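You operate a simulated robot arm through the tools that you are given. There is no shell and no other tool. Be economical: measure what you need, move in short steps, check, and stop when the job is done.

You are at the controls of a simulated robot arm. One attempt, no reset.

TASK
Shut the outer right drawer. Then press the outlet button two times. Then take the tall cream pot and put it on the top of the low table. Then press the near previous job button two times. Then put three of the clear cartridges from the top of the side table on the purple batt. Then put one of the white lumps from the plaster slab on top of the orange box. Then pull the clay table drawer open. Do these in the order given. Set down upright: tall cream pot, clear cartridge.

The check looks at the end state, three seconds after you hand in, the way a careful person would. Anything else that was tipped, shoved, dropped, spilled or broken makes it a failure.

THE ROBOT
A 6-joint arm with a two-finger gripper on a trunk, on a base that drives. Base frame: it is fixed to the floor where the robot stands at the start and does not move with it; the origin is under the middle of the robot, x ahead of it, y to its left, z up. Lengths are in cm, angles in rad, forces in N, time in s.
Its first joint turns from -2.897 to 2.897 rad. Places, roughly: clay table drawer [-410, 0, 70]; clear cartridge [-25, -100, 100]; near previous job button [0, 40, 90]; orange box [-175, -275, 100]; outer right drawer [70, 20, 80]; outlet button [80, 50, 100]; purple batt (18x18x1 cm) [50, 60, 90]; tall cream pot (6x6x9 cm) [30, 40, 90]; top of the low table [-300, 170, 70]; white lump (6x5x5 cm) [-420, 10, 80]. Payload 1.71 kg.
The TCP is the grasp point between the finger pads, 2 cm short of the fingertips. In the tool frame z runs along the fingers and y along their closing line. The gripper opens to 9.6 cm. The gripper's body begins 11.3 cm behind the TCP.
Orientation is told as [roll, pitch, yaw] about the base's x, y, z axes, in that order, counted from this pose: with the fingers straight down and closing along the base's y, the tool's x points along the base's -x, its y along +y and its z along -z.

THE INTERFACE
- The arm moves only by the tool servo_tool. Its argument "rows" is a list of rows, each an object of numbers (a shift or turn left out is 0, a gripper value left out holds the last): "ax", "ay", "az": the turn, a rotation vector about the tool's x, y, z in rad; "x", "y", "z": the shift along the tool's x, y, z in mm; "hand": the gripper command, from -1 (shut) to 1 (fully open), values between in proportion. In form: [{"ax": .., "ay": .., "az": .., "x": .., "y": .., "z": .., "hand": ..}, ...]. A call has 1 to 20 rows; each row is the pose to reach, as a shift and turn from the pose commanded when the call began, along the tool's axes at that moment. A row lasts 0.2 s, in which the tool goes at most 5 cm and 0.15 rad; a call with a longer step from one row to the next is refused whole, and so is a gripper value outside its range. Where a pose cannot be reached the arm comes as near as it can. A force on the tool above 40 N (or 10 N above the force at the start of the call, whichever is more), or a blocked arm, ends the call early, and 0.2 s more pass. The fingers move at their own pace (about 4.5 cm/s each) and stop on an object; they squeeze with about 31 N. The grip force told is the motor's: it shows also when the fingers shut on nothing. Time passes only in rows, and 0.2 s behind the last, so rows that repeat a pose let the fingers close. It gives the time, the measured TCP pose, the force on the tool (base axes), the opening and the grip force at its end, in the units of the frame above (readings bear some noise), with the torque about the TCP (base axes, N m) and any sound that the robot's microphone picked up.
- Cameras (640 x 400 px; columns grow to the right, rows downward): "scene" is now at [5.33, 18.18, 166.37]; the picture's right is [-0.28, -0.96, 0.00], its down [-0.79, 0.23, -0.57] and it looks along [0.54, -0.16, -0.82] (base axes); focal length 214 px, centre (320, 200). "wrist" rides on the gripper at [6.6, 1.4, -14.5] in the tool frame; the picture's right is [-0.21, 0.98, 0.00], its down [-0.88, -0.18, -0.45] and it looks along [-0.44, -0.09, 0.90] (tool axes); focal length 275 px, centre (320, 200). There is no depth. A picture from a camera that has moved, and an enlarged one, comes with that camera's place and axes in the base frame and with its lens. The place of the scene camera against the robot may be out by one fixed shift of up to 2.5 cm in any direction.
- get_image(camera): a new picture of that camera. No time passes.
- move_column(by): slides the trunk up (or, below 0, down) by that many cm; the arm and the scene camera ride with it, the base frame stays. It gives what a move gives, with no picture.
- drive_base(legs): drives the robot by 1 to 6 legs, each [ahead, turn to the left] in cm and rad, along the robot's own axes; the way and the turn of a leg run together, so that a leg with both is an arc; at most 150 cm and 3.142 rad a leg. The arm and the cameras ride along, it lands a little off, and it stops where it bumps. It gives what a move gives.
- aim_head(pan, tilt): turns the head with the scene camera to pan (to the left, within 2.496 rad either way) and tilt (down, from -0.506 to 1.204), counted from straight ahead of the robot. It gives what a move gives.
- close_up(camera, box): a new picture of the part [left, top, right, bottom] of that camera's present view, enlarged. No time passes.
- hand_in(): hands the job in; it is judged then, once.

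Work in short steps. Places have to be worked out from the pictures, the camera data and where the tool is seen: move nearer, look again, correct. Check each grasp and each placing, and mend what went wrong. You have 207 turns and 200 pictures in all, those below and enlarged ones among them. Open the gripper and draw the arm clear of the work before you hand the job in, unless the task says otherwise.

The tools are called after "Request:" as a command line: name --argument value ..., lists and objects as JSON in quotes. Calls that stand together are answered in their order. servo_tool: Moves the arm, as the interface text tells. Its arguments: {"type":"object","properties":{"rows":{"type":"array","items":{"type":"object","properties":{"ax":{"type":"number"},"ay":{"type":"number"},"az":{"type":"number"},"x":{"type":"number"},"y":{"type":"number"},"z":{"type":"number"},"hand":{"type":"number"}}}}},"required":["rows"]} The other tools are called the same way: move_column (by) slides the trunk up or down; drive_base (legs) drives the base; aim_head (pan, tilt) turns the head that bears the scene camera; get_image (camera) takes a picture; close_up (camera, box) takes an enlarged picture of a part of a camera's view; hand_in () hands the job in.

At the start:

```text
clock: 0.0
tcp_pos: [52.5, -10.43, 132.78]
ee_rot: [-0.001, 0.002, 0.001]
wrist_force: [-0.2, 0.9, -0.9]
wrist_torque: [-0.04, 0.03, 0.0]
width: 9.61
grasp_force: 0.1
trunk travel left (down, up): [-27.5, 11.5]
robot x, y, heading: [0.15, -0.15, 0.003]
head pan, tilt: [-0.595, 0.997]
```

scene: 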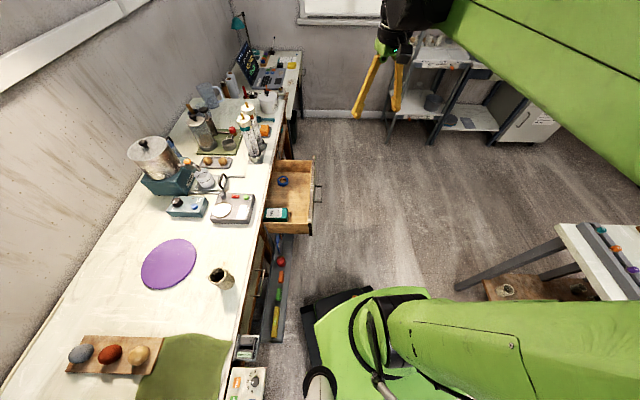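
wrist: 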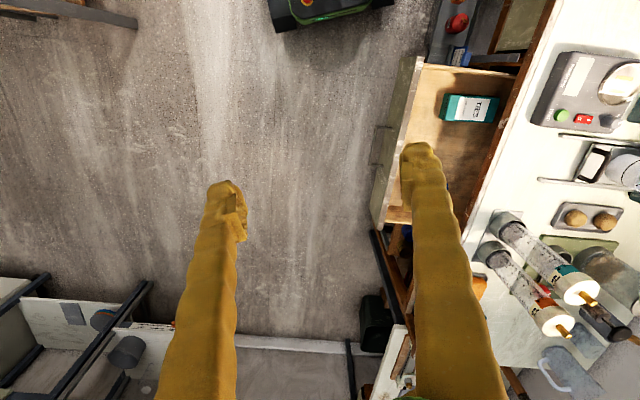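

The table runs along the robot's left with an open drawer near (62, 1). I take closer looks before moving.

Request:
close_up --camera "scene" --box '[120, 80, 340, 220]'

Request:
close_up --camera "scene" --box '[120, 200, 340, 400]'

Request:
close_up --camera "wrist" --box '[340, 0, 640, 400]'

```text
2.86 times, centred on (230, 150) of scene
camera zoom: at [5.33, 18.18, 166.37], right [-0.28, -0.96, 0.0], down [-0.79, 0.23, -0.57], along [0.54, -0.16, -0.82], focal length 613 px, centre (577, 343)
```

zoom: 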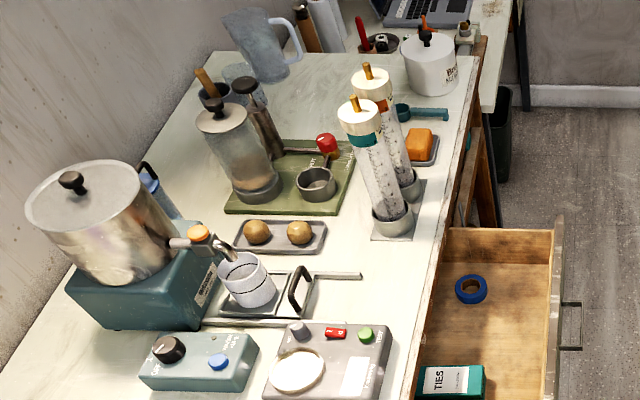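

```text
2.00 times, centred on (230, 300) of scene
camera zoom: at [5.33, 18.18, 166.37], right [-0.28, -0.96, 0.0], down [-0.79, 0.23, -0.57], along [0.54, -0.16, -0.82], focal length 429 px, centre (500, 0)
```

zoom: 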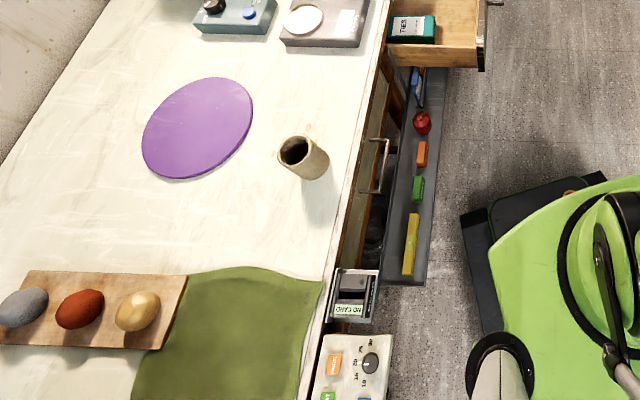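

```text
1.00 times, centred on (490, 200) of wrist (not enlarged: the box is as wide or as high as the picture)
camera zoom: at [45.97, -8.96, 147.28], right [0.21, 0.98, 0.0], down [0.88, -0.18, 0.44], along [0.43, -0.09, -0.9], focal length 275 px, centre (150, 200)
```

zoom: 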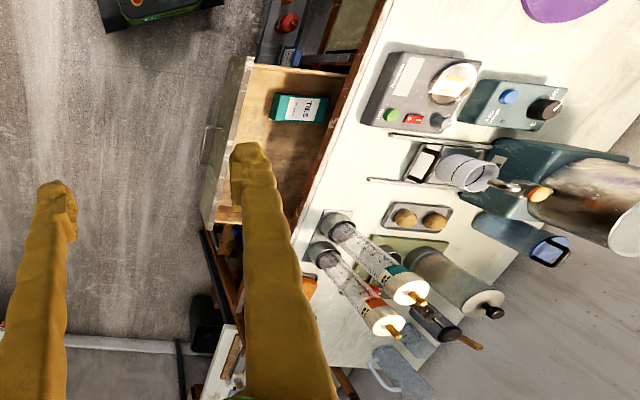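

The table is rotated about -0.30 rad from base x; the drawer front stands about 20 cm out from the edge. I turn the tool so that it faces the table (inward normal ≈ [0.29, 0.957]) and close the fingers, moving above the spot in front of the drawer.

Request:
servo_tool --rows '[{"az": 0.14, "x": -15, "y": 2, "z": 14, "hand": -1}, {"az": 0.28, "x": -30, "y": 4, "z": 28}, {"az": 0.42, "x": -45, "y": 6, "z": 42}, {"az": 0.56, "x": -60, "y": 8, "z": 56}, {"az": 0.7, "x": -75, "y": 10, "z": 70}, {"az": 0.84, "x": -90, "y": 12, "z": 84}, {"az": 0.98, "x": -105, "y": 14, "z": 98}, {"az": 1.12, "x": -120, "y": 16, "z": 112}, {"az": 1.26, "x": -135, "y": 18, "z": 126}, {"az": 1.4, "x": -150, "y": 20, "z": 140}, {"az": 1.54, "x": -165, "y": 22, "z": 154}, {"az": 1.68, "x": -180, "y": 24, "z": 168}, {"az": 1.82, "x": -195, "y": 27, "z": 182}, {"az": 1.87, "x": -204, "y": 29, "z": 200}]'

Request:
get_image --camera "wrist"

Request:
get_image --camera "scene"

```text
clock: 3.0
tcp_pos: [71.32, -7.56, 113.72]
ee_rot: [0.013, 0.003, -1.871]
wrist_force: [-0.6, 0.3, 0.6]
wrist_torque: [-0.04, 0.02, 0.03]
width: 0.0
grasp_force: 29.5
trunk travel left (down, up): [-27.5, 11.5]
robot x, y, heading: [0.11, 0.2, -0.002]
head pan, tilt: [-0.595, 0.997]
```

```text
194 pictures are left
camera wrist: at [74.35, -1.66, 128.27], right [0.87, -0.49, 0.01], down [-0.44, -0.78, 0.44], along [-0.2, -0.39, -0.9], focal length 275 px, centre (320, 200)
```

wrist: 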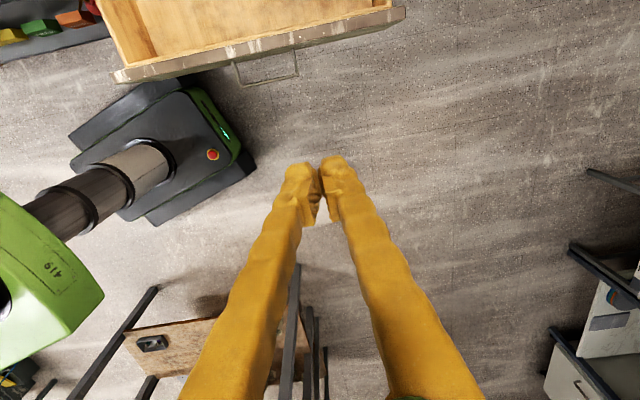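

```text
193 pictures are left
camera scene: at [4.19, 16.32, 166.06], right [-0.56, -0.83, 0.01], down [-0.7, 0.47, -0.53], along [0.44, -0.3, -0.85], focal length 214 px, centre (320, 200)
```

scene: 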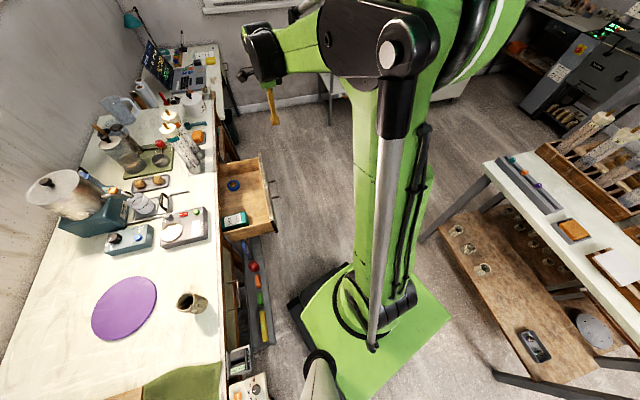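

Drawer front plate spans from about (47,12) to (89,-2), handle at (67,2,77). I tilt the tool 0.8 rad forward and go down in front of the plate, right of the handle.

Request:
servo_tool --rows '[{"ay": 0.14, "y": 5}, {"ay": 0.28, "y": 10}, {"ay": 0.42, "y": 15}, {"ay": 0.56, "y": 20}, {"ay": 0.7, "y": 25}, {"ay": 0.8, "y": 25}, {"ay": 0.8, "y": 25, "z": 40}, {"ay": 0.8, "y": 25, "z": 80}, {"ay": 0.8, "y": 25, "z": 120}, {"ay": 0.8, "y": 25, "z": 160}, {"ay": 0.8, "y": 25, "z": 200}, {"ay": 0.8, "y": 25, "z": 240}, {"ay": 0.8, "y": 25, "z": 280}, {"ay": 0.8, "y": 25, "z": 320}, {"ay": 0.8, "y": 25, "z": 342}, {"ay": 0.8, "y": 25, "z": 342}]'

Request:
get_image --camera "wrist"

```text
clock: 6.4
tcp_pos: [74.11, -8.25, 79.6]
ee_rot: [0.019, 0.805, -1.857]
wrist_force: [1.2, -0.7, -0.5]
wrist_torque: [0.01, 0.06, 0.04]
width: 0.0
grasp_force: 29.7
trunk travel left (down, up): [-27.5, 11.5]
robot x, y, heading: [-0.35, -0.22, 0.001]
head pan, tilt: [-0.595, 0.997]
```

```text
192 pictures are left
camera wrist: at [73.56, -14.15, 94.37], right [0.89, -0.43, -0.14], down [-0.45, -0.83, -0.32], along [0.03, 0.35, -0.94], focal length 275 px, centre (320, 200)
```

wrist: 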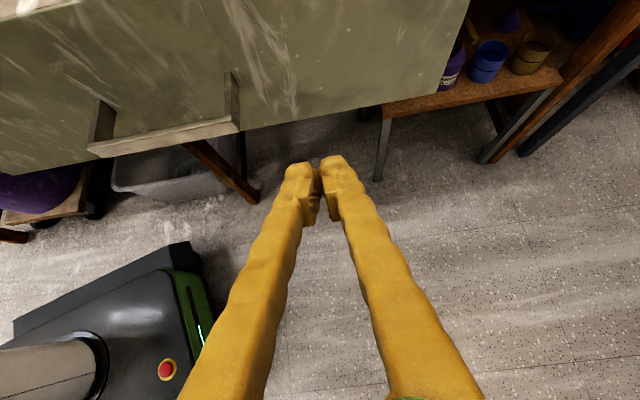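

The plate bottom is near z=72, so the fingertips at z≈78 will meet the plate clear of the handle. I push along the inward normal.

Request:
servo_tool --rows '[{"x": 14, "z": 14}, {"x": 28, "z": 29}, {"x": 42, "z": 43}, {"x": 52, "z": 54}, {"x": 63, "z": 65}, {"x": 73, "z": 75}, {"x": 84, "z": 86}, {"x": 94, "z": 97}, {"x": 105, "z": 108}, {"x": 115, "z": 118}, {"x": 125, "z": 129}, {"x": 136, "z": 140}, {"x": 146, "z": 150}]'

Request:
get_image --camera "wrist"

Request:
get_image --camera "scene"

```text
clock: 9.2
tcp_pos: [80.21, 11.84, 79.7]
ee_rot: [0.019, 0.805, -1.858]
wrist_force: [0.4, 0.3, 0.7]
wrist_torque: [-0.01, -0.02, 0.0]
width: 0.01
grasp_force: 29.9
trunk travel left (down, up): [-27.5, 11.5]
robot x, y, heading: [0.04, -0.17, 0.001]
head pan, tilt: [-0.595, 0.997]
```

```text
191 pictures are left
camera wrist: at [79.63, 5.87, 94.58], right [0.89, -0.43, -0.14], down [-0.45, -0.83, -0.32], along [0.02, 0.35, -0.94], focal length 275 px, centre (320, 200)
```

wrist: 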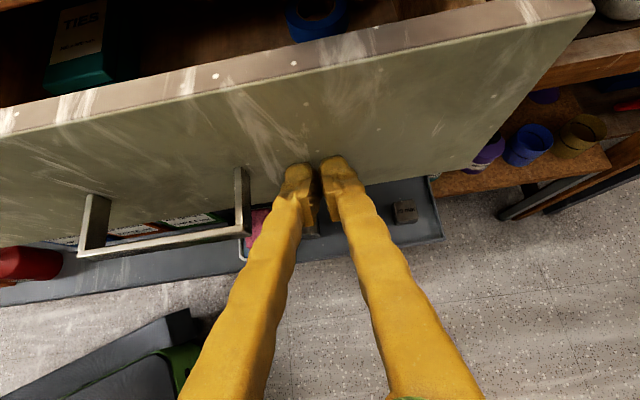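

```text
190 pictures are left
camera scene: at [4.18, 16.29, 166.07], right [-0.56, -0.83, 0.01], down [-0.7, 0.47, -0.53], along [0.44, -0.3, -0.85], focal length 214 px, centre (320, 200)
```

scene: 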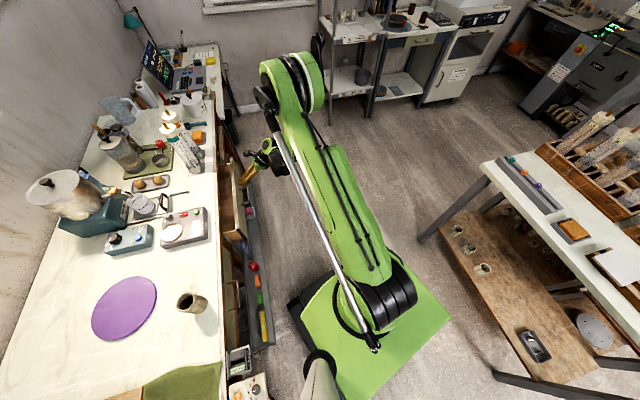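

The drawer is sliding in well. I continue the push in small steps until it bottoms.

Request:
servo_tool --rows '[{"x": 8, "z": 8}, {"x": 16, "z": 16}, {"x": 24, "z": 24}, {"x": 32, "z": 32}, {"x": 38, "z": 39}, {"x": 44, "z": 45}, {"x": 50, "z": 51}]'

Request:
get_image --camera "wrist"

```text
clock: 10.8
tcp_pos: [82.44, 18.59, 79.84]
ee_rot: [0.017, 0.806, -1.854]
wrist_force: [-1.2, -0.3, 0.8]
wrist_torque: [0.0, 0.0, 0.0]
width: 0.01
grasp_force: 30.0
trunk travel left (down, up): [-27.5, 11.5]
robot x, y, heading: [0.1, -0.15, -0.002]
head pan, tilt: [-0.595, 0.997]
```

```text
189 pictures are left
camera wrist: at [81.73, 12.64, 94.63], right [0.89, -0.43, -0.14], down [-0.45, -0.83, -0.33], along [0.03, 0.35, -0.94], focal length 275 px, centre (320, 200)
```

wrist: 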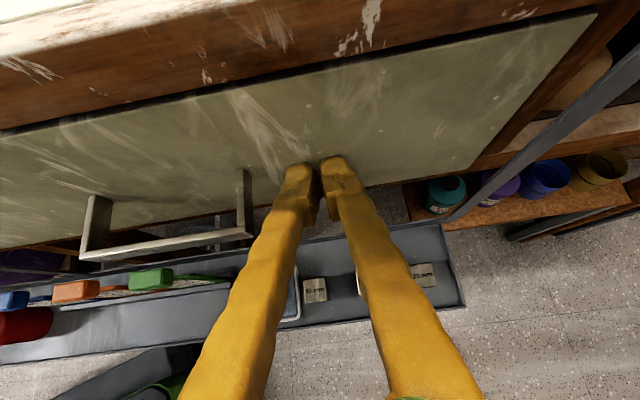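

Nearly flush; I push on until it stops.

Request:
servo_tool --rows '[{"x": 4, "z": 4}, {"x": 8, "z": 8}, {"x": 12, "z": 12}, {"x": 16, "z": 16}, {"x": 20, "z": 20}, {"x": 24, "z": 24}]'

Request:
get_image --camera "wrist"

```text
clock: 11.7
tcp_pos: [81.28, 19.79, 81.14]
ee_rot: [0.042, 0.805, -1.842]
wrist_force: [-0.8, -0.3, 1.2]
wrist_torque: [-0.05, -0.06, -0.07]
width: 0.03
grasp_force: 29.5
trunk travel left (down, up): [-27.5, 11.5]
robot x, y, heading: [0.21, 0.01, -0.001]
head pan, tilt: [-0.595, 0.997]
stopped in row 4: the force on the tool passed its limit at 51 N (the readings are from after the stop); the commanded pose is now the measured one
```

```text
188 pictures are left
camera wrist: at [80.5, 13.98, 95.98], right [0.9, -0.43, -0.12], down [-0.44, -0.83, -0.33], along [0.04, 0.35, -0.94], focal length 275 px, centre (320, 200)
```

wrist: 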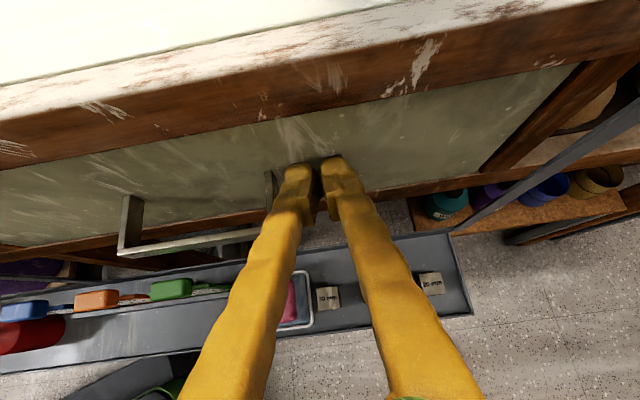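

The drawer is shut (hard stop, flush with the frame). I back off, rise and straighten the tool.

Request:
servo_tool --rows '[{"x": -28, "z": -29}, {"x": -56, "z": -57}, {"x": -24, "z": -88}, {"x": 8, "z": -119}, {"x": 40, "z": -150}, {"x": 72, "z": -181}, {"x": 104, "z": -212}, {"x": 136, "z": -243}, {"x": 168, "z": -274}, {"x": 200, "z": -305}, {"x": 232, "z": -336}, {"x": 264, "z": -367, "ay": -0.13}, {"x": 280, "z": -382, "ay": -0.27}, {"x": 280, "z": -382, "ay": -0.4}, {"x": 280, "z": -382, "ay": -0.53}, {"x": 280, "z": -382, "ay": -0.67}, {"x": 280, "z": -382, "ay": -0.8}, {"x": 280, "z": -382, "ay": -0.8}]'

Request:
get_image --camera "wrist"

Request:
get_image --camera "scene"

```text
clock: 15.4
tcp_pos: [78.05, 12.46, 127.44]
ee_rot: [0.026, 0.005, -1.872]
wrist_force: [0.2, 0.3, 0.0]
wrist_torque: [-0.02, -0.01, -0.02]
width: 0.02
grasp_force: 29.7
trunk travel left (down, up): [-27.5, 11.5]
robot x, y, heading: [-0.03, 0.0, 0.001]
head pan, tilt: [-0.595, 0.997]
```

```text
187 pictures are left
camera wrist: at [80.92, 18.49, 142.09], right [0.87, -0.49, 0.03], down [-0.45, -0.78, 0.44], along [-0.19, -0.39, -0.9], focal length 275 px, centre (320, 200)
```

wrist: 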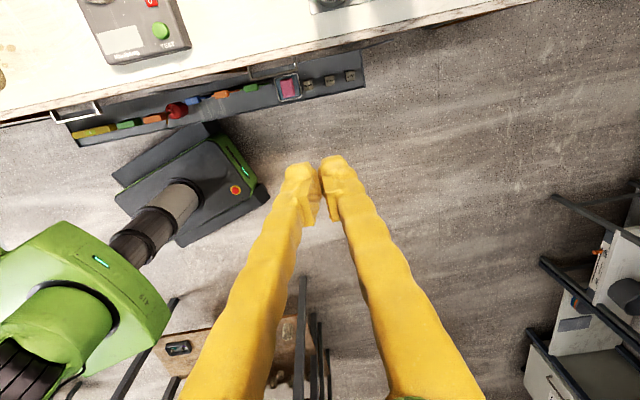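

```text
186 pictures are left
camera scene: at [4.18, 16.37, 166.06], right [-0.56, -0.83, 0.01], down [-0.7, 0.47, -0.53], along [0.44, -0.3, -0.85], focal length 214 px, centre (320, 200)
```

scene: 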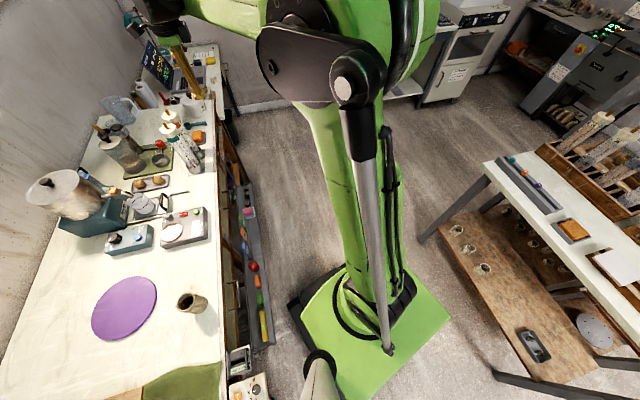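

I turn the tool to yaw ≈ +1.27 so the wrist camera looks over the table, and zoom the scene on the outlet.

Request:
servo_tool --rows '[{"az": -0.15}, {"az": -0.3}, {"az": -0.45}, {"az": -0.6}, {"az": -0.75}, {"az": -0.9}, {"az": -1.05}, {"az": -1.2}, {"az": -1.35}, {"az": -1.5}, {"az": -1.65}, {"az": -1.8}, {"az": -1.95}, {"az": -2.1}, {"az": -2.25}, {"az": -2.4}, {"az": -2.55}, {"az": -2.7}, {"az": -2.85}, {"az": -3.0}]'

Request:
get_image --camera "wrist"

Request:
close_up --camera "scene" --box '[20, 100, 240, 260]'

```text
clock: 19.6
tcp_pos: [77.98, 12.46, 127.46]
ee_rot: [-0.027, -0.007, 1.131]
wrist_force: [0.2, 0.6, 0.2]
wrist_torque: [0.03, -0.03, -0.01]
width: 0.01
grasp_force: 29.9
trunk travel left (down, up): [-27.5, 11.5]
robot x, y, heading: [0.07, -0.15, 0.003]
head pan, tilt: [-0.595, 0.997]
```

```text
185 pictures are left
camera wrist: at [73.58, 7.22, 141.93], right [-0.8, 0.6, -0.02], down [0.53, 0.72, 0.46], along [0.29, 0.35, -0.89], focal length 275 px, centre (320, 200)
```

wrist: 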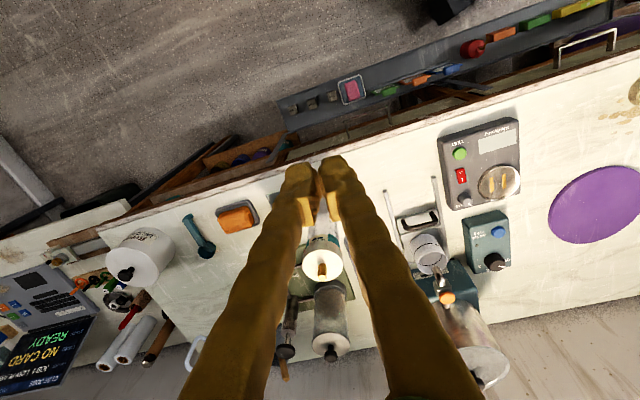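

```text
2.50 times, centred on (130, 180) of scene
camera zoom: at [4.17, 16.32, 166.07], right [-0.56, -0.83, 0.01], down [-0.7, 0.47, -0.53], along [0.44, -0.3, -0.85], focal length 536 px, centre (795, 250)
```

zoom: 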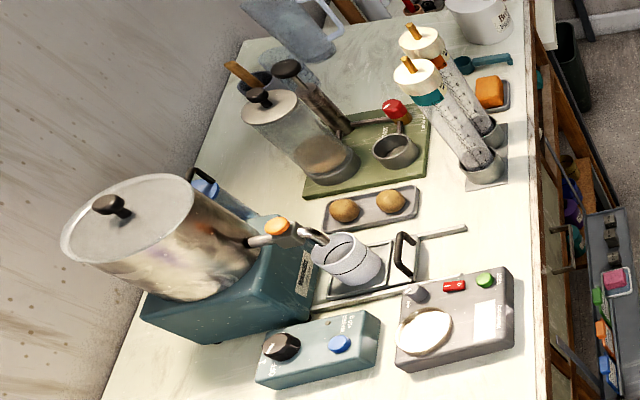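

Triangulated: outlet button at about (79.0, 52.0, 104.5); canister tops at z≈113. I move at height to above the button with a slight outward tilt, then stop to look.

Request:
servo_tool --rows '[{"x": -36, "y": 16}, {"x": -72, "y": 32}, {"x": -108, "y": 48}, {"x": -144, "y": 64}, {"x": -180, "y": 80}, {"x": -216, "y": 96, "ay": -0.1}, {"x": -252, "y": 112, "ay": -0.2}, {"x": -288, "y": 128, "ay": -0.3}, {"x": -324, "y": 144, "ay": -0.3}, {"x": -356, "y": 159, "ay": -0.3}, {"x": -356, "y": 159, "z": 40, "ay": -0.3}, {"x": -356, "y": 159, "z": 80, "ay": -0.3}, {"x": -356, "y": 159, "z": 110, "ay": -0.3}, {"x": -356, "y": 159, "z": 110, "ay": -0.3}]'

Request:
get_image --camera "wrist"

Request:
close_up --camera "scene" --box '[20, 100, 240, 260]'

```text
clock: 22.6
tcp_pos: [79.17, 51.5, 116.33]
ee_rot: [-0.029, -0.307, 1.135]
wrist_force: [-0.4, -0.1, 0.2]
wrist_torque: [0.01, -0.03, 0.0]
width: 0.01
grasp_force: 30.0
trunk travel left (down, up): [-27.5, 11.5]
robot x, y, heading: [0.28, 0.04, -0.004]
head pan, tilt: [-0.595, 0.997]
```

```text
183 pictures are left
camera wrist: at [73.16, 42.59, 128.17], right [-0.8, 0.6, 0.04], down [0.45, 0.56, 0.69], along [0.39, 0.57, -0.72], focal length 275 px, centre (320, 200)
```

wrist: 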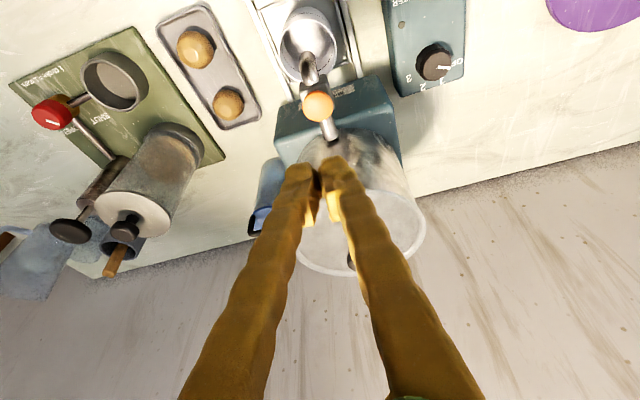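

```text
2.50 times, centred on (130, 180) of scene
camera zoom: at [4.19, 16.35, 166.06], right [-0.56, -0.83, 0.01], down [-0.7, 0.47, -0.53], along [0.44, -0.3, -0.85], focal length 536 px, centre (795, 250)
```

zoom: 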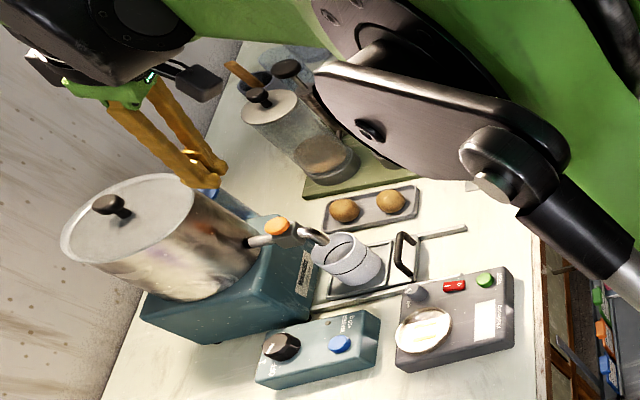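

The wrist view agrees with the button at (79.1, 51.8). I descend straight down with small final steps to press once.

Request:
servo_tool --rows '[{"x": 9, "z": 29}, {"x": 18, "z": 57}, {"x": 24, "z": 76}, {"x": 25, "z": 80}, {"x": 26.5, "z": 84}, {"x": 28, "z": 88}, {"x": 29, "z": 92}]'

Request:
get_image --camera "wrist"

```text
clock: 24.2
tcp_pos: [79.4, 51.29, 106.8]
ee_rot: [-0.026, -0.309, 1.134]
wrist_force: [-0.8, 1.5, 2.0]
wrist_torque: [0.03, 0.02, 0.02]
width: 0.02
grasp_force: 29.3
trunk travel left (down, up): [-27.5, 11.5]
robot x, y, heading: [-0.46, -0.1, -0.008]
head pan, tilt: [-0.595, 0.997]
heard: click
```

```text
181 pictures are left
camera wrist: at [73.3, 42.43, 118.62], right [-0.8, 0.6, 0.04], down [0.45, 0.56, 0.69], along [0.39, 0.57, -0.72], focal length 275 px, centre (320, 200)
```

wrist: 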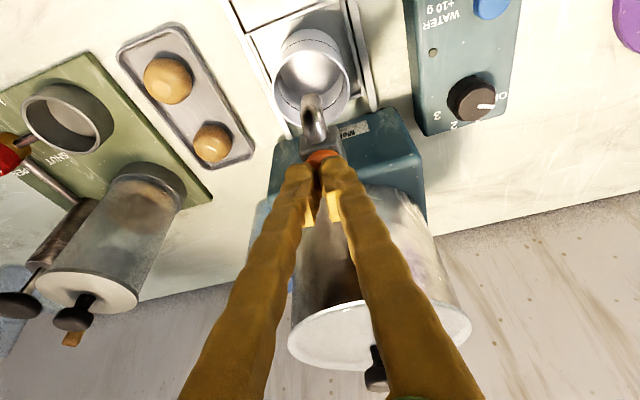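

A click was heard: one press. I rise 3 cm and see it releases, then press again.

Request:
servo_tool --rows '[{"x": -5, "z": -15}, {"x": -9, "z": -29}, {"x": -9, "z": -29}]'

Request:
servo_tool --rows '[{"x": 3, "z": 10}, {"x": 6, "z": 19}, {"x": 7.5, "z": 23}, {"x": 8.5, "z": 27}, {"x": 9, "z": 29}]'

Request:
get_image --camera "wrist"

```text
clock: 25.1
tcp_pos: [79.36, 51.1, 109.86]
ee_rot: [-0.027, -0.308, 1.137]
wrist_force: [0.0, -0.3, 0.2]
wrist_torque: [-0.01, -0.01, 0.0]
width: 0.01
grasp_force: 29.3
trunk travel left (down, up): [-27.5, 11.5]
robot x, y, heading: [-0.1, -0.28, -0.0]
head pan, tilt: [-0.595, 0.997]
```

```text
clock: 26.2
tcp_pos: [79.45, 51.2, 106.76]
ee_rot: [-0.028, -0.31, 1.137]
wrist_force: [-0.3, -1.3, 2.4]
wrist_torque: [-0.02, 0.04, 0.02]
width: 0.0
grasp_force: 29.4
trunk travel left (down, up): [-27.5, 11.5]
robot x, y, heading: [0.12, -0.17, 0.001]
head pan, tilt: [-0.595, 0.997]
heard: click
```

```text
180 pictures are left
camera wrist: at [73.33, 42.45, 118.57], right [-0.8, 0.6, 0.04], down [0.45, 0.56, 0.69], along [0.39, 0.57, -0.72], focal length 275 px, centre (320, 200)
```

wrist: 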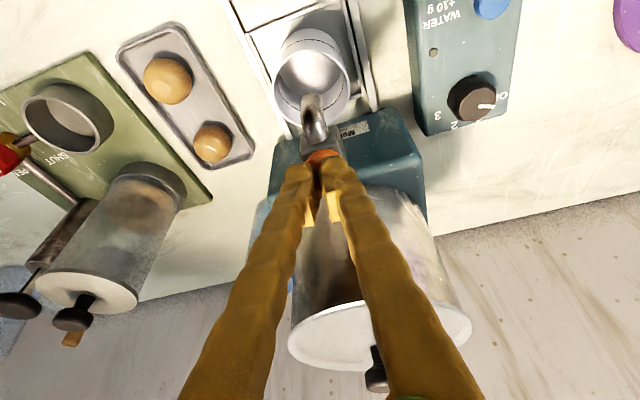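

Second click: done. I rise, straighten, and move back toward the pot near (33, 42) for a look.

Request:
servo_tool --rows '[{"x": -15, "z": -47}, {"x": -30, "z": -95}, {"x": -45, "z": -143}, {"x": -16, "y": 36, "z": -152, "ay": 0.1}, {"x": 13, "y": 72, "z": -161, "ay": 0.2}, {"x": 42, "y": 108, "z": -170, "ay": 0.3}, {"x": 71, "y": 144, "z": -180, "ay": 0.3}, {"x": 100, "y": 180, "z": -189, "ay": 0.3}, {"x": 129, "y": 216, "z": -198, "ay": 0.3}, {"x": 158, "y": 252, "z": -207, "ay": 0.3}, {"x": 187, "y": 288, "z": -216, "ay": 0.3}, {"x": 216, "y": 324, "z": -226, "ay": 0.3}, {"x": 216, "y": 324, "z": -226, "ay": 0.3, "hand": 1}, {"x": 216, "y": 324, "z": -226, "ay": 0.3}]'

Request:
get_image --camera "wrist"

Request:
aim_head --pan 0.8 --tilt 0.9

Request:
get_image --camera "scene"

```text
refused: row 2 steps farther than a row can; nothing moved
```

```text
179 pictures are left
camera wrist: at [73.33, 42.45, 118.57], right [-0.8, 0.6, 0.04], down [0.45, 0.56, 0.69], along [0.39, 0.57, -0.72], focal length 275 px, centre (320, 200)
```

wrist: 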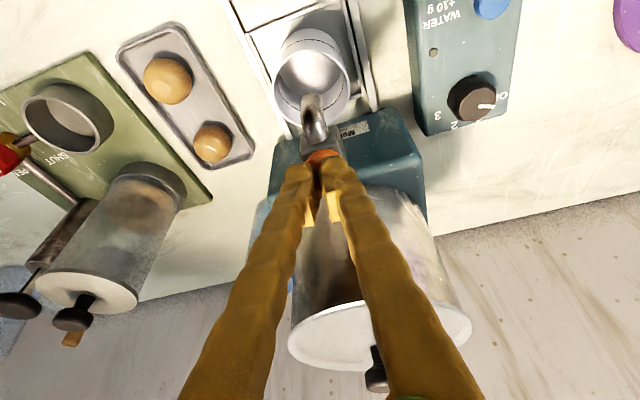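

```text
clock: 27.8
tcp_pos: [79.4, 51.14, 106.72]
ee_rot: [-0.027, -0.31, 1.135]
wrist_force: [0.2, 0.4, 2.8]
wrist_torque: [-0.02, 0.02, 0.01]
width: 0.03
grasp_force: 29.5
trunk travel left (down, up): [-27.5, 11.5]
robot x, y, heading: [-0.09, -0.1, 0.0]
head pan, tilt: [0.799, 0.901]
```

```text
178 pictures are left
camera scene: at [3.65, 25.64, 166.78], right [0.72, -0.7, -0.01], down [-0.56, -0.56, -0.61], along [0.42, 0.45, -0.79], focal length 214 px, centre (320, 200)
```

scene: 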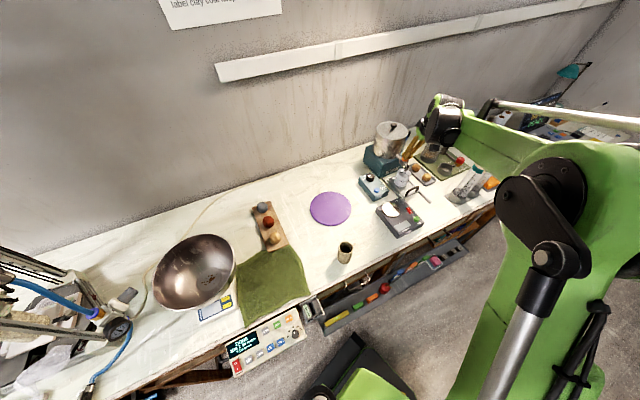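

The rise step was slightly too long; I resend with smaller ones.

Request:
servo_tool --rows '[{"x": -12, "z": -36}, {"x": -23, "z": -72}, {"x": -34, "z": -108}, {"x": -45, "z": -143}, {"x": -16, "y": 36, "z": -152, "ay": 0.1}, {"x": 13, "y": 72, "z": -161, "ay": 0.2}, {"x": 42, "y": 108, "z": -170, "ay": 0.3}, {"x": 71, "y": 144, "z": -180, "ay": 0.3}, {"x": 100, "y": 180, "z": -189, "ay": 0.3}, {"x": 129, "y": 216, "z": -198, "ay": 0.3}, {"x": 158, "y": 252, "z": -207, "ay": 0.3}, {"x": 187, "y": 288, "z": -216, "ay": 0.3}, {"x": 216, "y": 324, "z": -226, "ay": 0.3}, {"x": 216, "y": 324, "z": -226, "ay": 0.3, "hand": 1}, {"x": 216, "y": 324, "z": -226, "ay": 0.3}]'

Request:
get_image --camera "wrist"

Request:
close_up --camera "scene" --box '[180, 180, 420, 380]'

```text
clock: 31.0
tcp_pos: [38.22, 40.66, 120.93]
ee_rot: [-0.027, -0.008, 1.128]
wrist_force: [1.2, -0.3, -0.6]
wrist_torque: [0.01, 0.04, -0.01]
width: 5.16
grasp_force: 0.2
trunk travel left (down, up): [-27.5, 11.5]
robot x, y, heading: [-0.01, 0.04, 0.002]
head pan, tilt: [0.799, 0.901]
```

```text
177 pictures are left
camera wrist: at [33.76, 35.42, 135.36], right [-0.8, 0.61, -0.02], down [0.53, 0.71, 0.46], along [0.29, 0.35, -0.89], focal length 275 px, centre (320, 200)
```

wrist: 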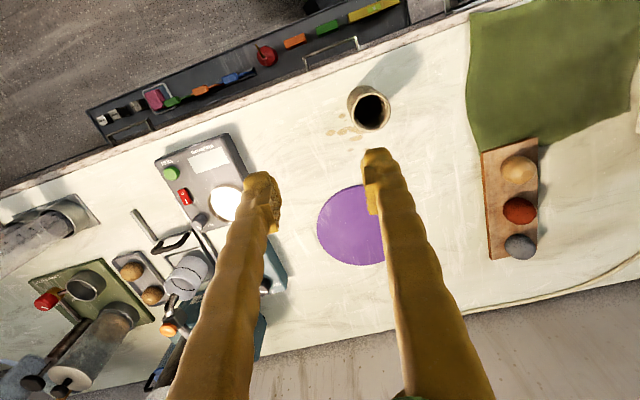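

```text
2.00 times, centred on (300, 280) of scene
camera zoom: at [3.7, 25.68, 166.77], right [0.72, -0.7, -0.01], down [-0.56, -0.56, -0.61], along [0.42, 0.45, -0.79], focal length 429 px, centre (360, 40)
```

zoom: 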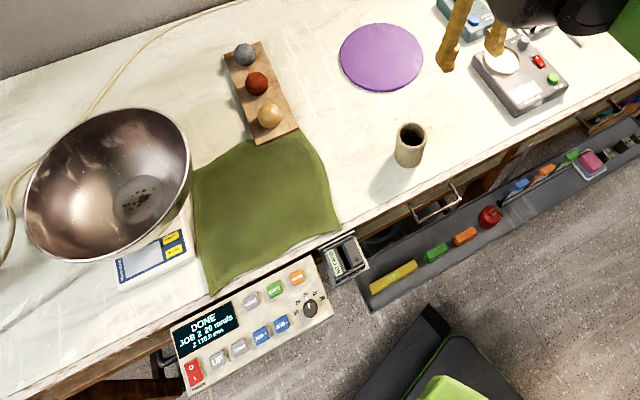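

Pot rim at roughly (32.6, 44, 95). I go over it with the gripper wide open and look again.

Request:
servo_tool --rows '[{"x": -3, "y": 32, "z": 20, "hand": 1}, {"x": -7, "y": 65, "z": 50}, {"x": -7, "y": 65, "z": 80}, {"x": -7, "y": 65, "z": 80}]'

Request:
get_image --camera "wrist"

Request:
close_up --camera "scene" --box '[260, 180, 420, 280]'

```text
clock: 32.0
tcp_pos: [32.78, 43.98, 112.72]
ee_rot: [-0.027, -0.008, 1.128]
wrist_force: [-0.6, -0.5, -0.3]
wrist_torque: [0.0, 0.03, -0.02]
width: 9.62
grasp_force: 0.1
trunk travel left (down, up): [-27.5, 11.5]
robot x, y, heading: [0.29, 0.34, 0.003]
head pan, tilt: [0.799, 0.901]
```

```text
175 pictures are left
camera wrist: at [28.4, 38.74, 127.2], right [-0.8, 0.61, -0.02], down [0.53, 0.71, 0.46], along [0.29, 0.35, -0.89], focal length 275 px, centre (320, 200)
```

wrist: 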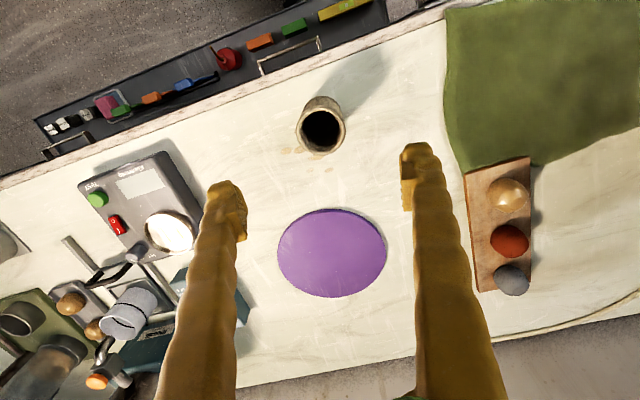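

```text
4.00 times, centred on (340, 230) of scene
camera zoom: at [3.66, 25.67, 166.77], right [0.72, -0.7, -0.01], down [-0.56, -0.56, -0.61], along [0.42, 0.45, -0.79], focal length 858 px, centre (240, 80)
```

zoom: 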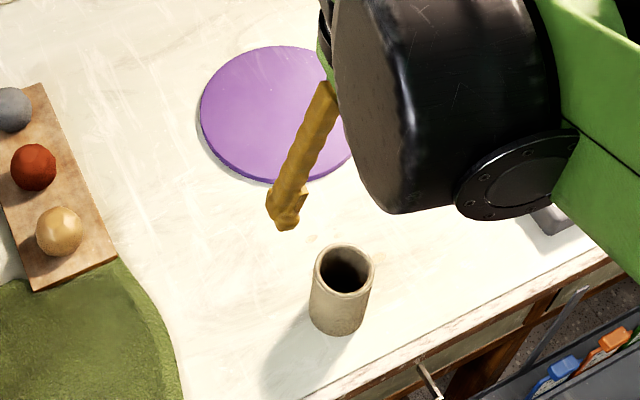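

Rim is at about (32.8, 43.8, 97), centred under the TCP. I descend to z≈93 around the pot.

Request:
servo_tool --rows '[{"z": 40}, {"z": 80}, {"z": 110}, {"z": 140}, {"z": 165}, {"z": 185}, {"z": 197}, {"z": 197}]'

Request:
get_image --camera "wrist"

Request:
close_up --camera "scene" --box '[260, 180, 420, 280]'

```text
clock: 33.8
tcp_pos: [33.24, 43.91, 92.97]
ee_rot: [-0.027, -0.009, 1.127]
wrist_force: [0.2, -0.2, -0.4]
wrist_torque: [-0.02, 0.01, 0.0]
width: 9.6
grasp_force: 0.1
trunk travel left (down, up): [-27.5, 11.5]
robot x, y, heading: [-0.29, 0.33, -0.003]
head pan, tilt: [0.799, 0.901]
```

```text
173 pictures are left
camera wrist: at [28.78, 38.62, 107.43], right [-0.8, 0.61, -0.02], down [0.53, 0.71, 0.46], along [0.29, 0.35, -0.89], focal length 275 px, centre (320, 200)
```

wrist: 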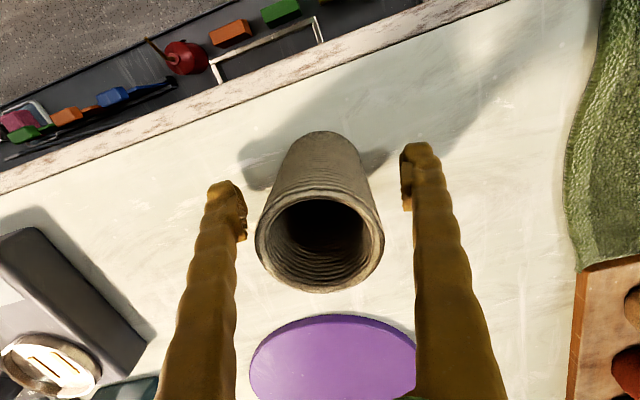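

```text
4.00 times, centred on (340, 230) of scene
camera zoom: at [3.64, 25.68, 166.77], right [0.72, -0.7, -0.01], down [-0.56, -0.56, -0.61], along [0.42, 0.45, -0.79], focal length 858 px, centre (240, 80)
```

zoom: 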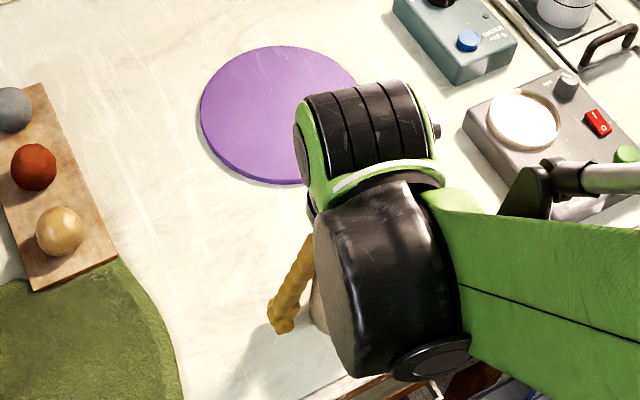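

The pot is centred between the fingers. I close gently.

Request:
servo_tool --rows '[{"hand": 0.6}, {"hand": 0.3}, {"hand": 0.1}, {"hand": -0.2}, {"hand": -1}, {"hand": -1}, {"hand": -1}]'

Request:
get_image --camera "wrist"

```text
clock: 35.4
tcp_pos: [33.22, 43.81, 93.05]
ee_rot: [-0.026, -0.009, 1.127]
wrist_force: [-1.4, -0.2, 2.5]
wrist_torque: [0.08, 0.14, -0.05]
width: 5.6
grasp_force: 31.0
trunk travel left (down, up): [-27.5, 11.5]
robot x, y, heading: [-0.17, 0.1, -0.004]
head pan, tilt: [0.799, 0.901]
```

```text
171 pictures are left
camera wrist: at [28.75, 38.61, 107.47], right [-0.8, 0.61, -0.02], down [0.53, 0.71, 0.46], along [0.29, 0.35, -0.89], focal length 275 px, centre (320, 200)
```

wrist: 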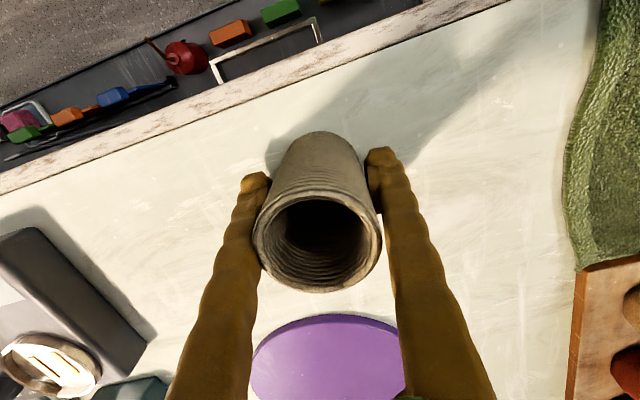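

Grasped (5.6 cm, 31 N). I lift straight up and look around toward the low table.

Request:
servo_tool --rows '[{"z": -10}, {"z": -40}, {"z": -80}, {"z": -120}, {"z": -160}, {"z": -200}, {"z": -240}, {"z": -270}]'

Request:
get_image --camera "wrist"

Request:
aim_head --pan 2.4 --tilt 0.5

Request:
get_image --camera "scene"

Request:
aim_head --pan -2.45 --tilt 0.5

Request:
get_image --camera "scene"

Request:
aim_head --pan -1.4 --tilt 0.5

Request:
get_image --camera "scene"

```text
clock: 37.2
tcp_pos: [32.58, 43.94, 120.1]
ee_rot: [-0.027, -0.008, 1.126]
wrist_force: [-0.9, -1.0, -1.2]
wrist_torque: [0.02, -0.02, -0.03]
width: 4.66
grasp_force: 30.9
trunk travel left (down, up): [-27.5, 11.5]
robot x, y, heading: [0.01, 0.03, -0.002]
head pan, tilt: [0.799, 0.901]
```

```text
170 pictures are left
camera wrist: at [28.16, 38.67, 134.5], right [-0.8, 0.61, -0.02], down [0.53, 0.71, 0.46], along [0.29, 0.35, -0.89], focal length 275 px, centre (320, 200)
```

wrist: 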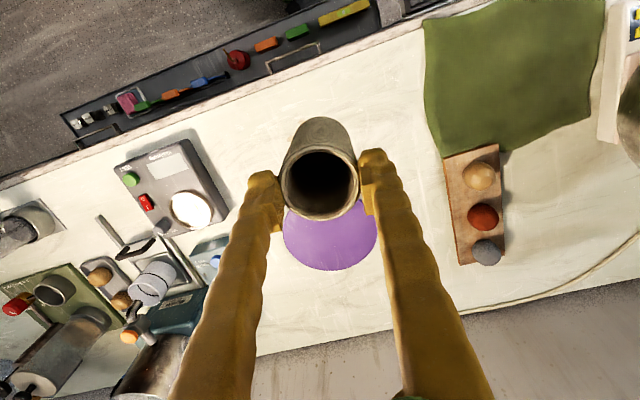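

```text
clock: 38.9
tcp_pos: [32.57, 43.93, 119.95]
ee_rot: [-0.026, -0.008, 1.129]
wrist_force: [-0.4, -0.3, -1.3]
wrist_torque: [-0.01, 0.01, 0.0]
width: 4.69
grasp_force: 30.8
trunk travel left (down, up): [-27.5, 11.5]
robot x, y, heading: [0.0, 0.17, -0.0]
head pan, tilt: [2.4, 0.499]
```

```text
169 pictures are left
camera scene: at [-8.29, 26.4, 170.34], right [0.68, 0.74, -0.01], down [0.34, -0.32, -0.88], along [-0.65, 0.59, -0.47], focal length 214 px, centre (320, 200)
```

scene: 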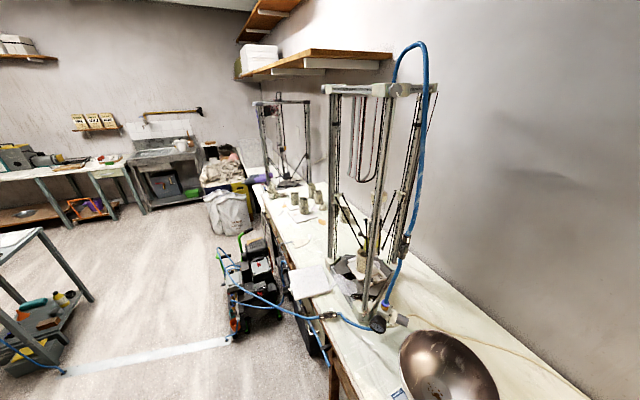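

```text
clock: 42.7
tcp_pos: [32.69, 43.94, 120.02]
ee_rot: [-0.027, -0.009, 1.128]
wrist_force: [0.4, 0.2, -1.2]
wrist_torque: [0.01, 0.04, 0.03]
width: 4.67
grasp_force: 30.8
trunk travel left (down, up): [-27.5, 11.5]
robot x, y, heading: [0.32, -0.07, -0.001]
head pan, tilt: [-2.45, 0.499]
```

```text
168 pictures are left
camera scene: at [-8.59, 14.44, 170.35], right [-0.64, 0.77, 0.01], down [0.36, 0.31, -0.88], along [-0.68, -0.56, -0.47], focal length 214 px, centre (320, 200)
```

scene: 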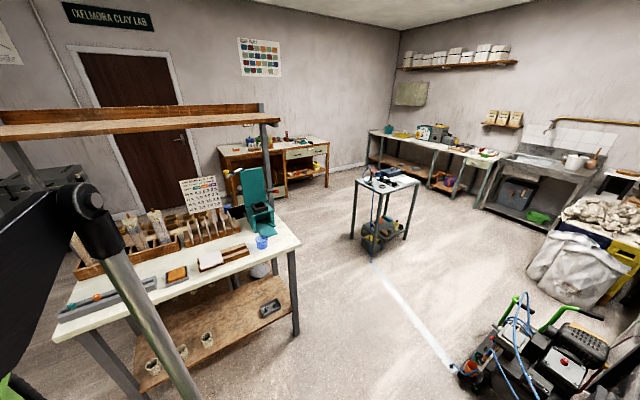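

```text
clock: 44.0
tcp_pos: [32.65, 43.94, 120.05]
ee_rot: [-0.028, -0.008, 1.127]
wrist_force: [1.4, -0.3, -1.6]
wrist_torque: [0.02, 0.04, 0.01]
width: 4.69
grasp_force: 31.0
trunk travel left (down, up): [-27.5, 11.5]
robot x, y, heading: [-0.07, -0.03, 0.004]
head pan, tilt: [-1.4, 0.499]
```

```text
167 pictures are left
camera scene: at [-0.04, 11.28, 170.22], right [-0.99, -0.17, 0.02], down [-0.09, 0.47, -0.88], along [0.14, -0.87, -0.48], focal length 214 px, centre (320, 200)
```

scene: 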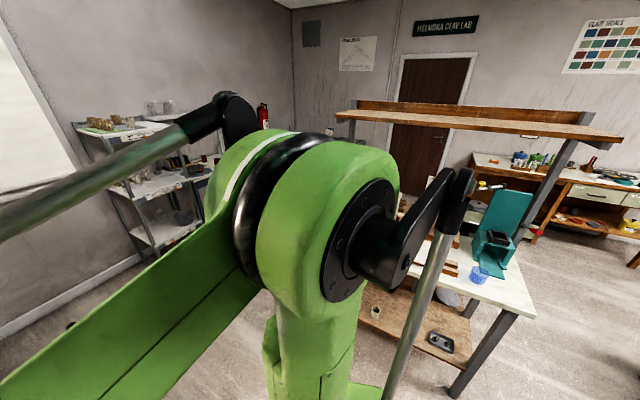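

The width fell to 4.7 cm and the pot seems to have slid down in the grip; I look closely.

Request:
close_up --camera "wrist" --box '[220, 80, 440, 240]'

Request:
aim_head --pan 0.9 --tilt 0.9

Request:
close_up --camera "scene" --box '[200, 100, 440, 260]'

```text
2.50 times, centred on (330, 160) of wrist
camera zoom: at [28.18, 38.69, 134.43], right [-0.8, 0.61, -0.02], down [0.53, 0.71, 0.46], along [0.29, 0.35, -0.89], focal length 688 px, centre (295, 300)
```

zoom: 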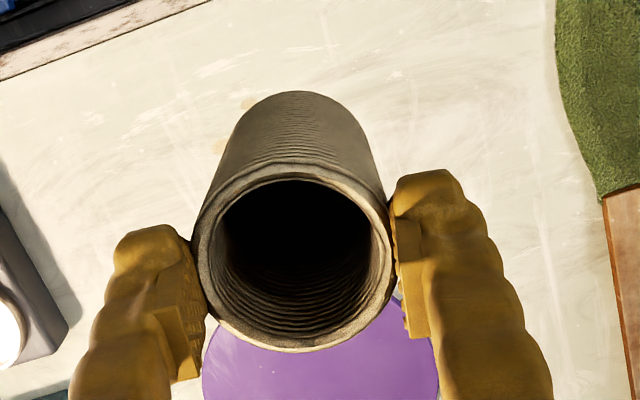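

```text
clock: 46.1
tcp_pos: [32.67, 43.86, 119.99]
ee_rot: [-0.026, -0.008, 1.128]
wrist_force: [0.3, -0.7, -1.6]
wrist_torque: [-0.02, 0.0, 0.02]
width: 4.66
grasp_force: 31.3
trunk travel left (down, up): [-27.5, 11.5]
robot x, y, heading: [0.07, 0.06, 0.003]
head pan, tilt: [0.901, 0.901]
```

```text
2.50 times, centred on (320, 180) of scene
camera zoom: at [3.06, 26.16, 166.78], right [0.78, -0.62, -0.01], down [-0.5, -0.61, -0.61], along [0.37, 0.49, -0.79], focal length 536 px, centre (320, 250)
```

zoom: 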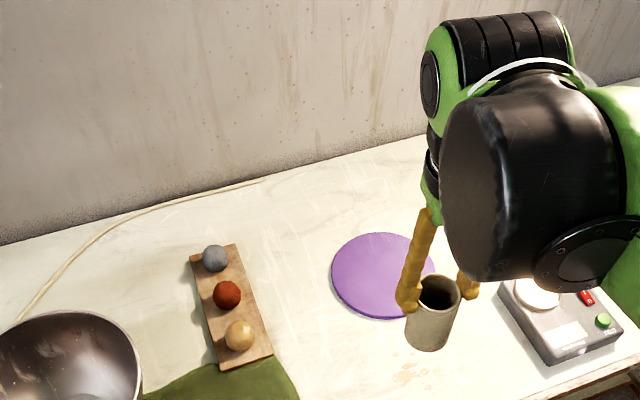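

The pot now hangs by its rim; I'd rather set it back down and regrasp. I lower slowly until it touches the table.

Request:
servo_tool --rows '[{"z": 30}, {"z": 60}, {"z": 90}, {"z": 120}, {"z": 150}, {"z": 170}, {"z": 185}, {"z": 185}]'

Request:
get_image --camera "wrist"

Request:
close_up --camera "scene" --box '[260, 180, 420, 280]'

```text
clock: 47.9
tcp_pos: [32.93, 43.87, 101.59]
ee_rot: [-0.024, -0.008, 1.127]
wrist_force: [0.1, 0.2, -1.1]
wrist_torque: [0.0, -0.05, 0.0]
width: 4.66
grasp_force: 31.4
trunk travel left (down, up): [-27.5, 11.5]
robot x, y, heading: [-0.24, -0.13, -0.004]
head pan, tilt: [0.901, 0.901]
```

```text
164 pictures are left
camera wrist: at [28.56, 38.67, 115.97], right [-0.8, 0.61, -0.02], down [0.53, 0.71, 0.46], along [0.29, 0.35, -0.89], focal length 275 px, centre (320, 200)
```

wrist: 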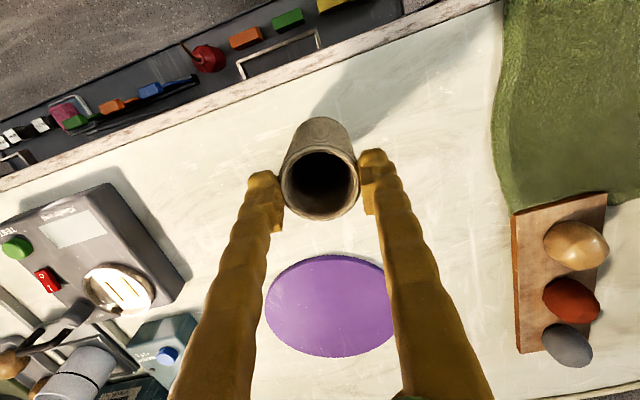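

```text
4.00 times, centred on (340, 230) of scene
camera zoom: at [3.07, 26.18, 166.78], right [0.78, -0.62, -0.01], down [-0.5, -0.61, -0.61], along [0.37, 0.49, -0.79], focal length 858 px, centre (240, 80)
```

zoom: 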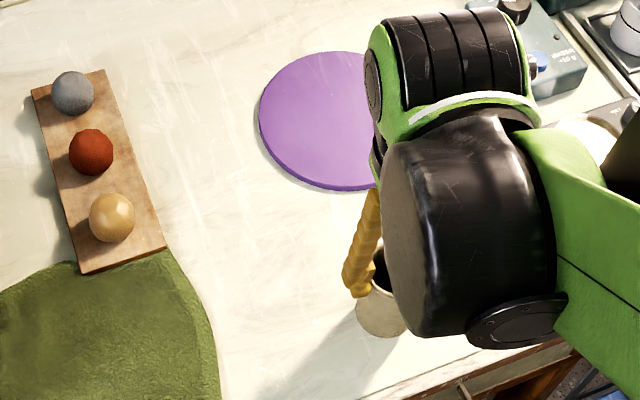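

Still a few cm above the table by its shadow. I lower in small steps.

Request:
servo_tool --rows '[{"z": 5}, {"z": 10}, {"z": 15}, {"z": 20}, {"z": 25}]'

Request:
get_image --camera "wrist"

```text
clock: 49.1
tcp_pos: [33.16, 43.81, 99.05]
ee_rot: [-0.028, -0.009, 1.128]
wrist_force: [6.5, 0.6, 22.6]
wrist_torque: [0.13, -0.19, -0.07]
width: 4.7
grasp_force: 31.1
trunk travel left (down, up): [-27.5, 11.5]
robot x, y, heading: [-0.11, 0.3, -0.001]
head pan, tilt: [0.901, 0.901]
```

```text
162 pictures are left
camera wrist: at [28.66, 38.58, 113.55], right [-0.8, 0.61, -0.02], down [0.53, 0.71, 0.46], along [0.29, 0.35, -0.89], focal length 275 px, centre (320, 200)
```

wrist: 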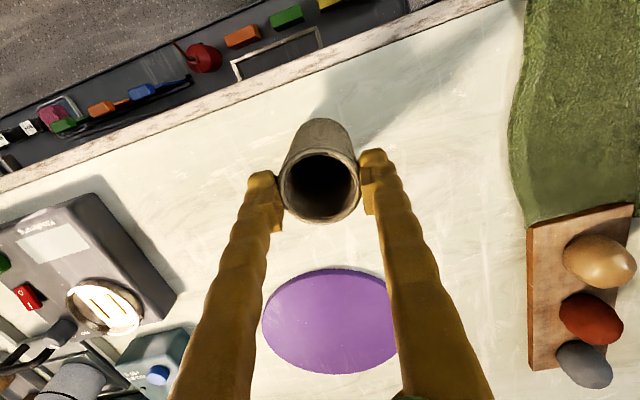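

Contact with the table at TCP z≈99.3 (so the TCP sits near rim level). I relieve the load, open, and regrasp lower.

Request:
servo_tool --rows '[{"z": -4}, {"z": -4, "hand": -0.5}, {"z": -4, "hand": 0.2}, {"z": -4, "hand": 1}, {"z": -4, "hand": 1}, {"z": -4, "hand": 1}]'

Request:
get_image --camera "wrist"

```text
clock: 50.5
tcp_pos: [33.14, 43.87, 99.46]
ee_rot: [-0.026, -0.009, 1.129]
wrist_force: [-1.2, 0.2, -0.6]
wrist_torque: [-0.03, -0.02, 0.03]
width: 9.58
grasp_force: 0.0
trunk travel left (down, up): [-27.5, 11.5]
robot x, y, heading: [0.05, -0.16, -0.005]
head pan, tilt: [0.901, 0.901]
```

```text
161 pictures are left
camera wrist: at [28.64, 38.65, 113.88], right [-0.8, 0.61, -0.02], down [0.53, 0.71, 0.46], along [0.29, 0.35, -0.89], focal length 275 px, centre (320, 200)
```

wrist: 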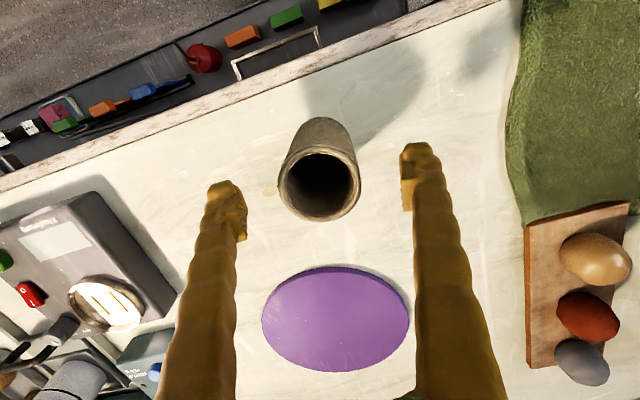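

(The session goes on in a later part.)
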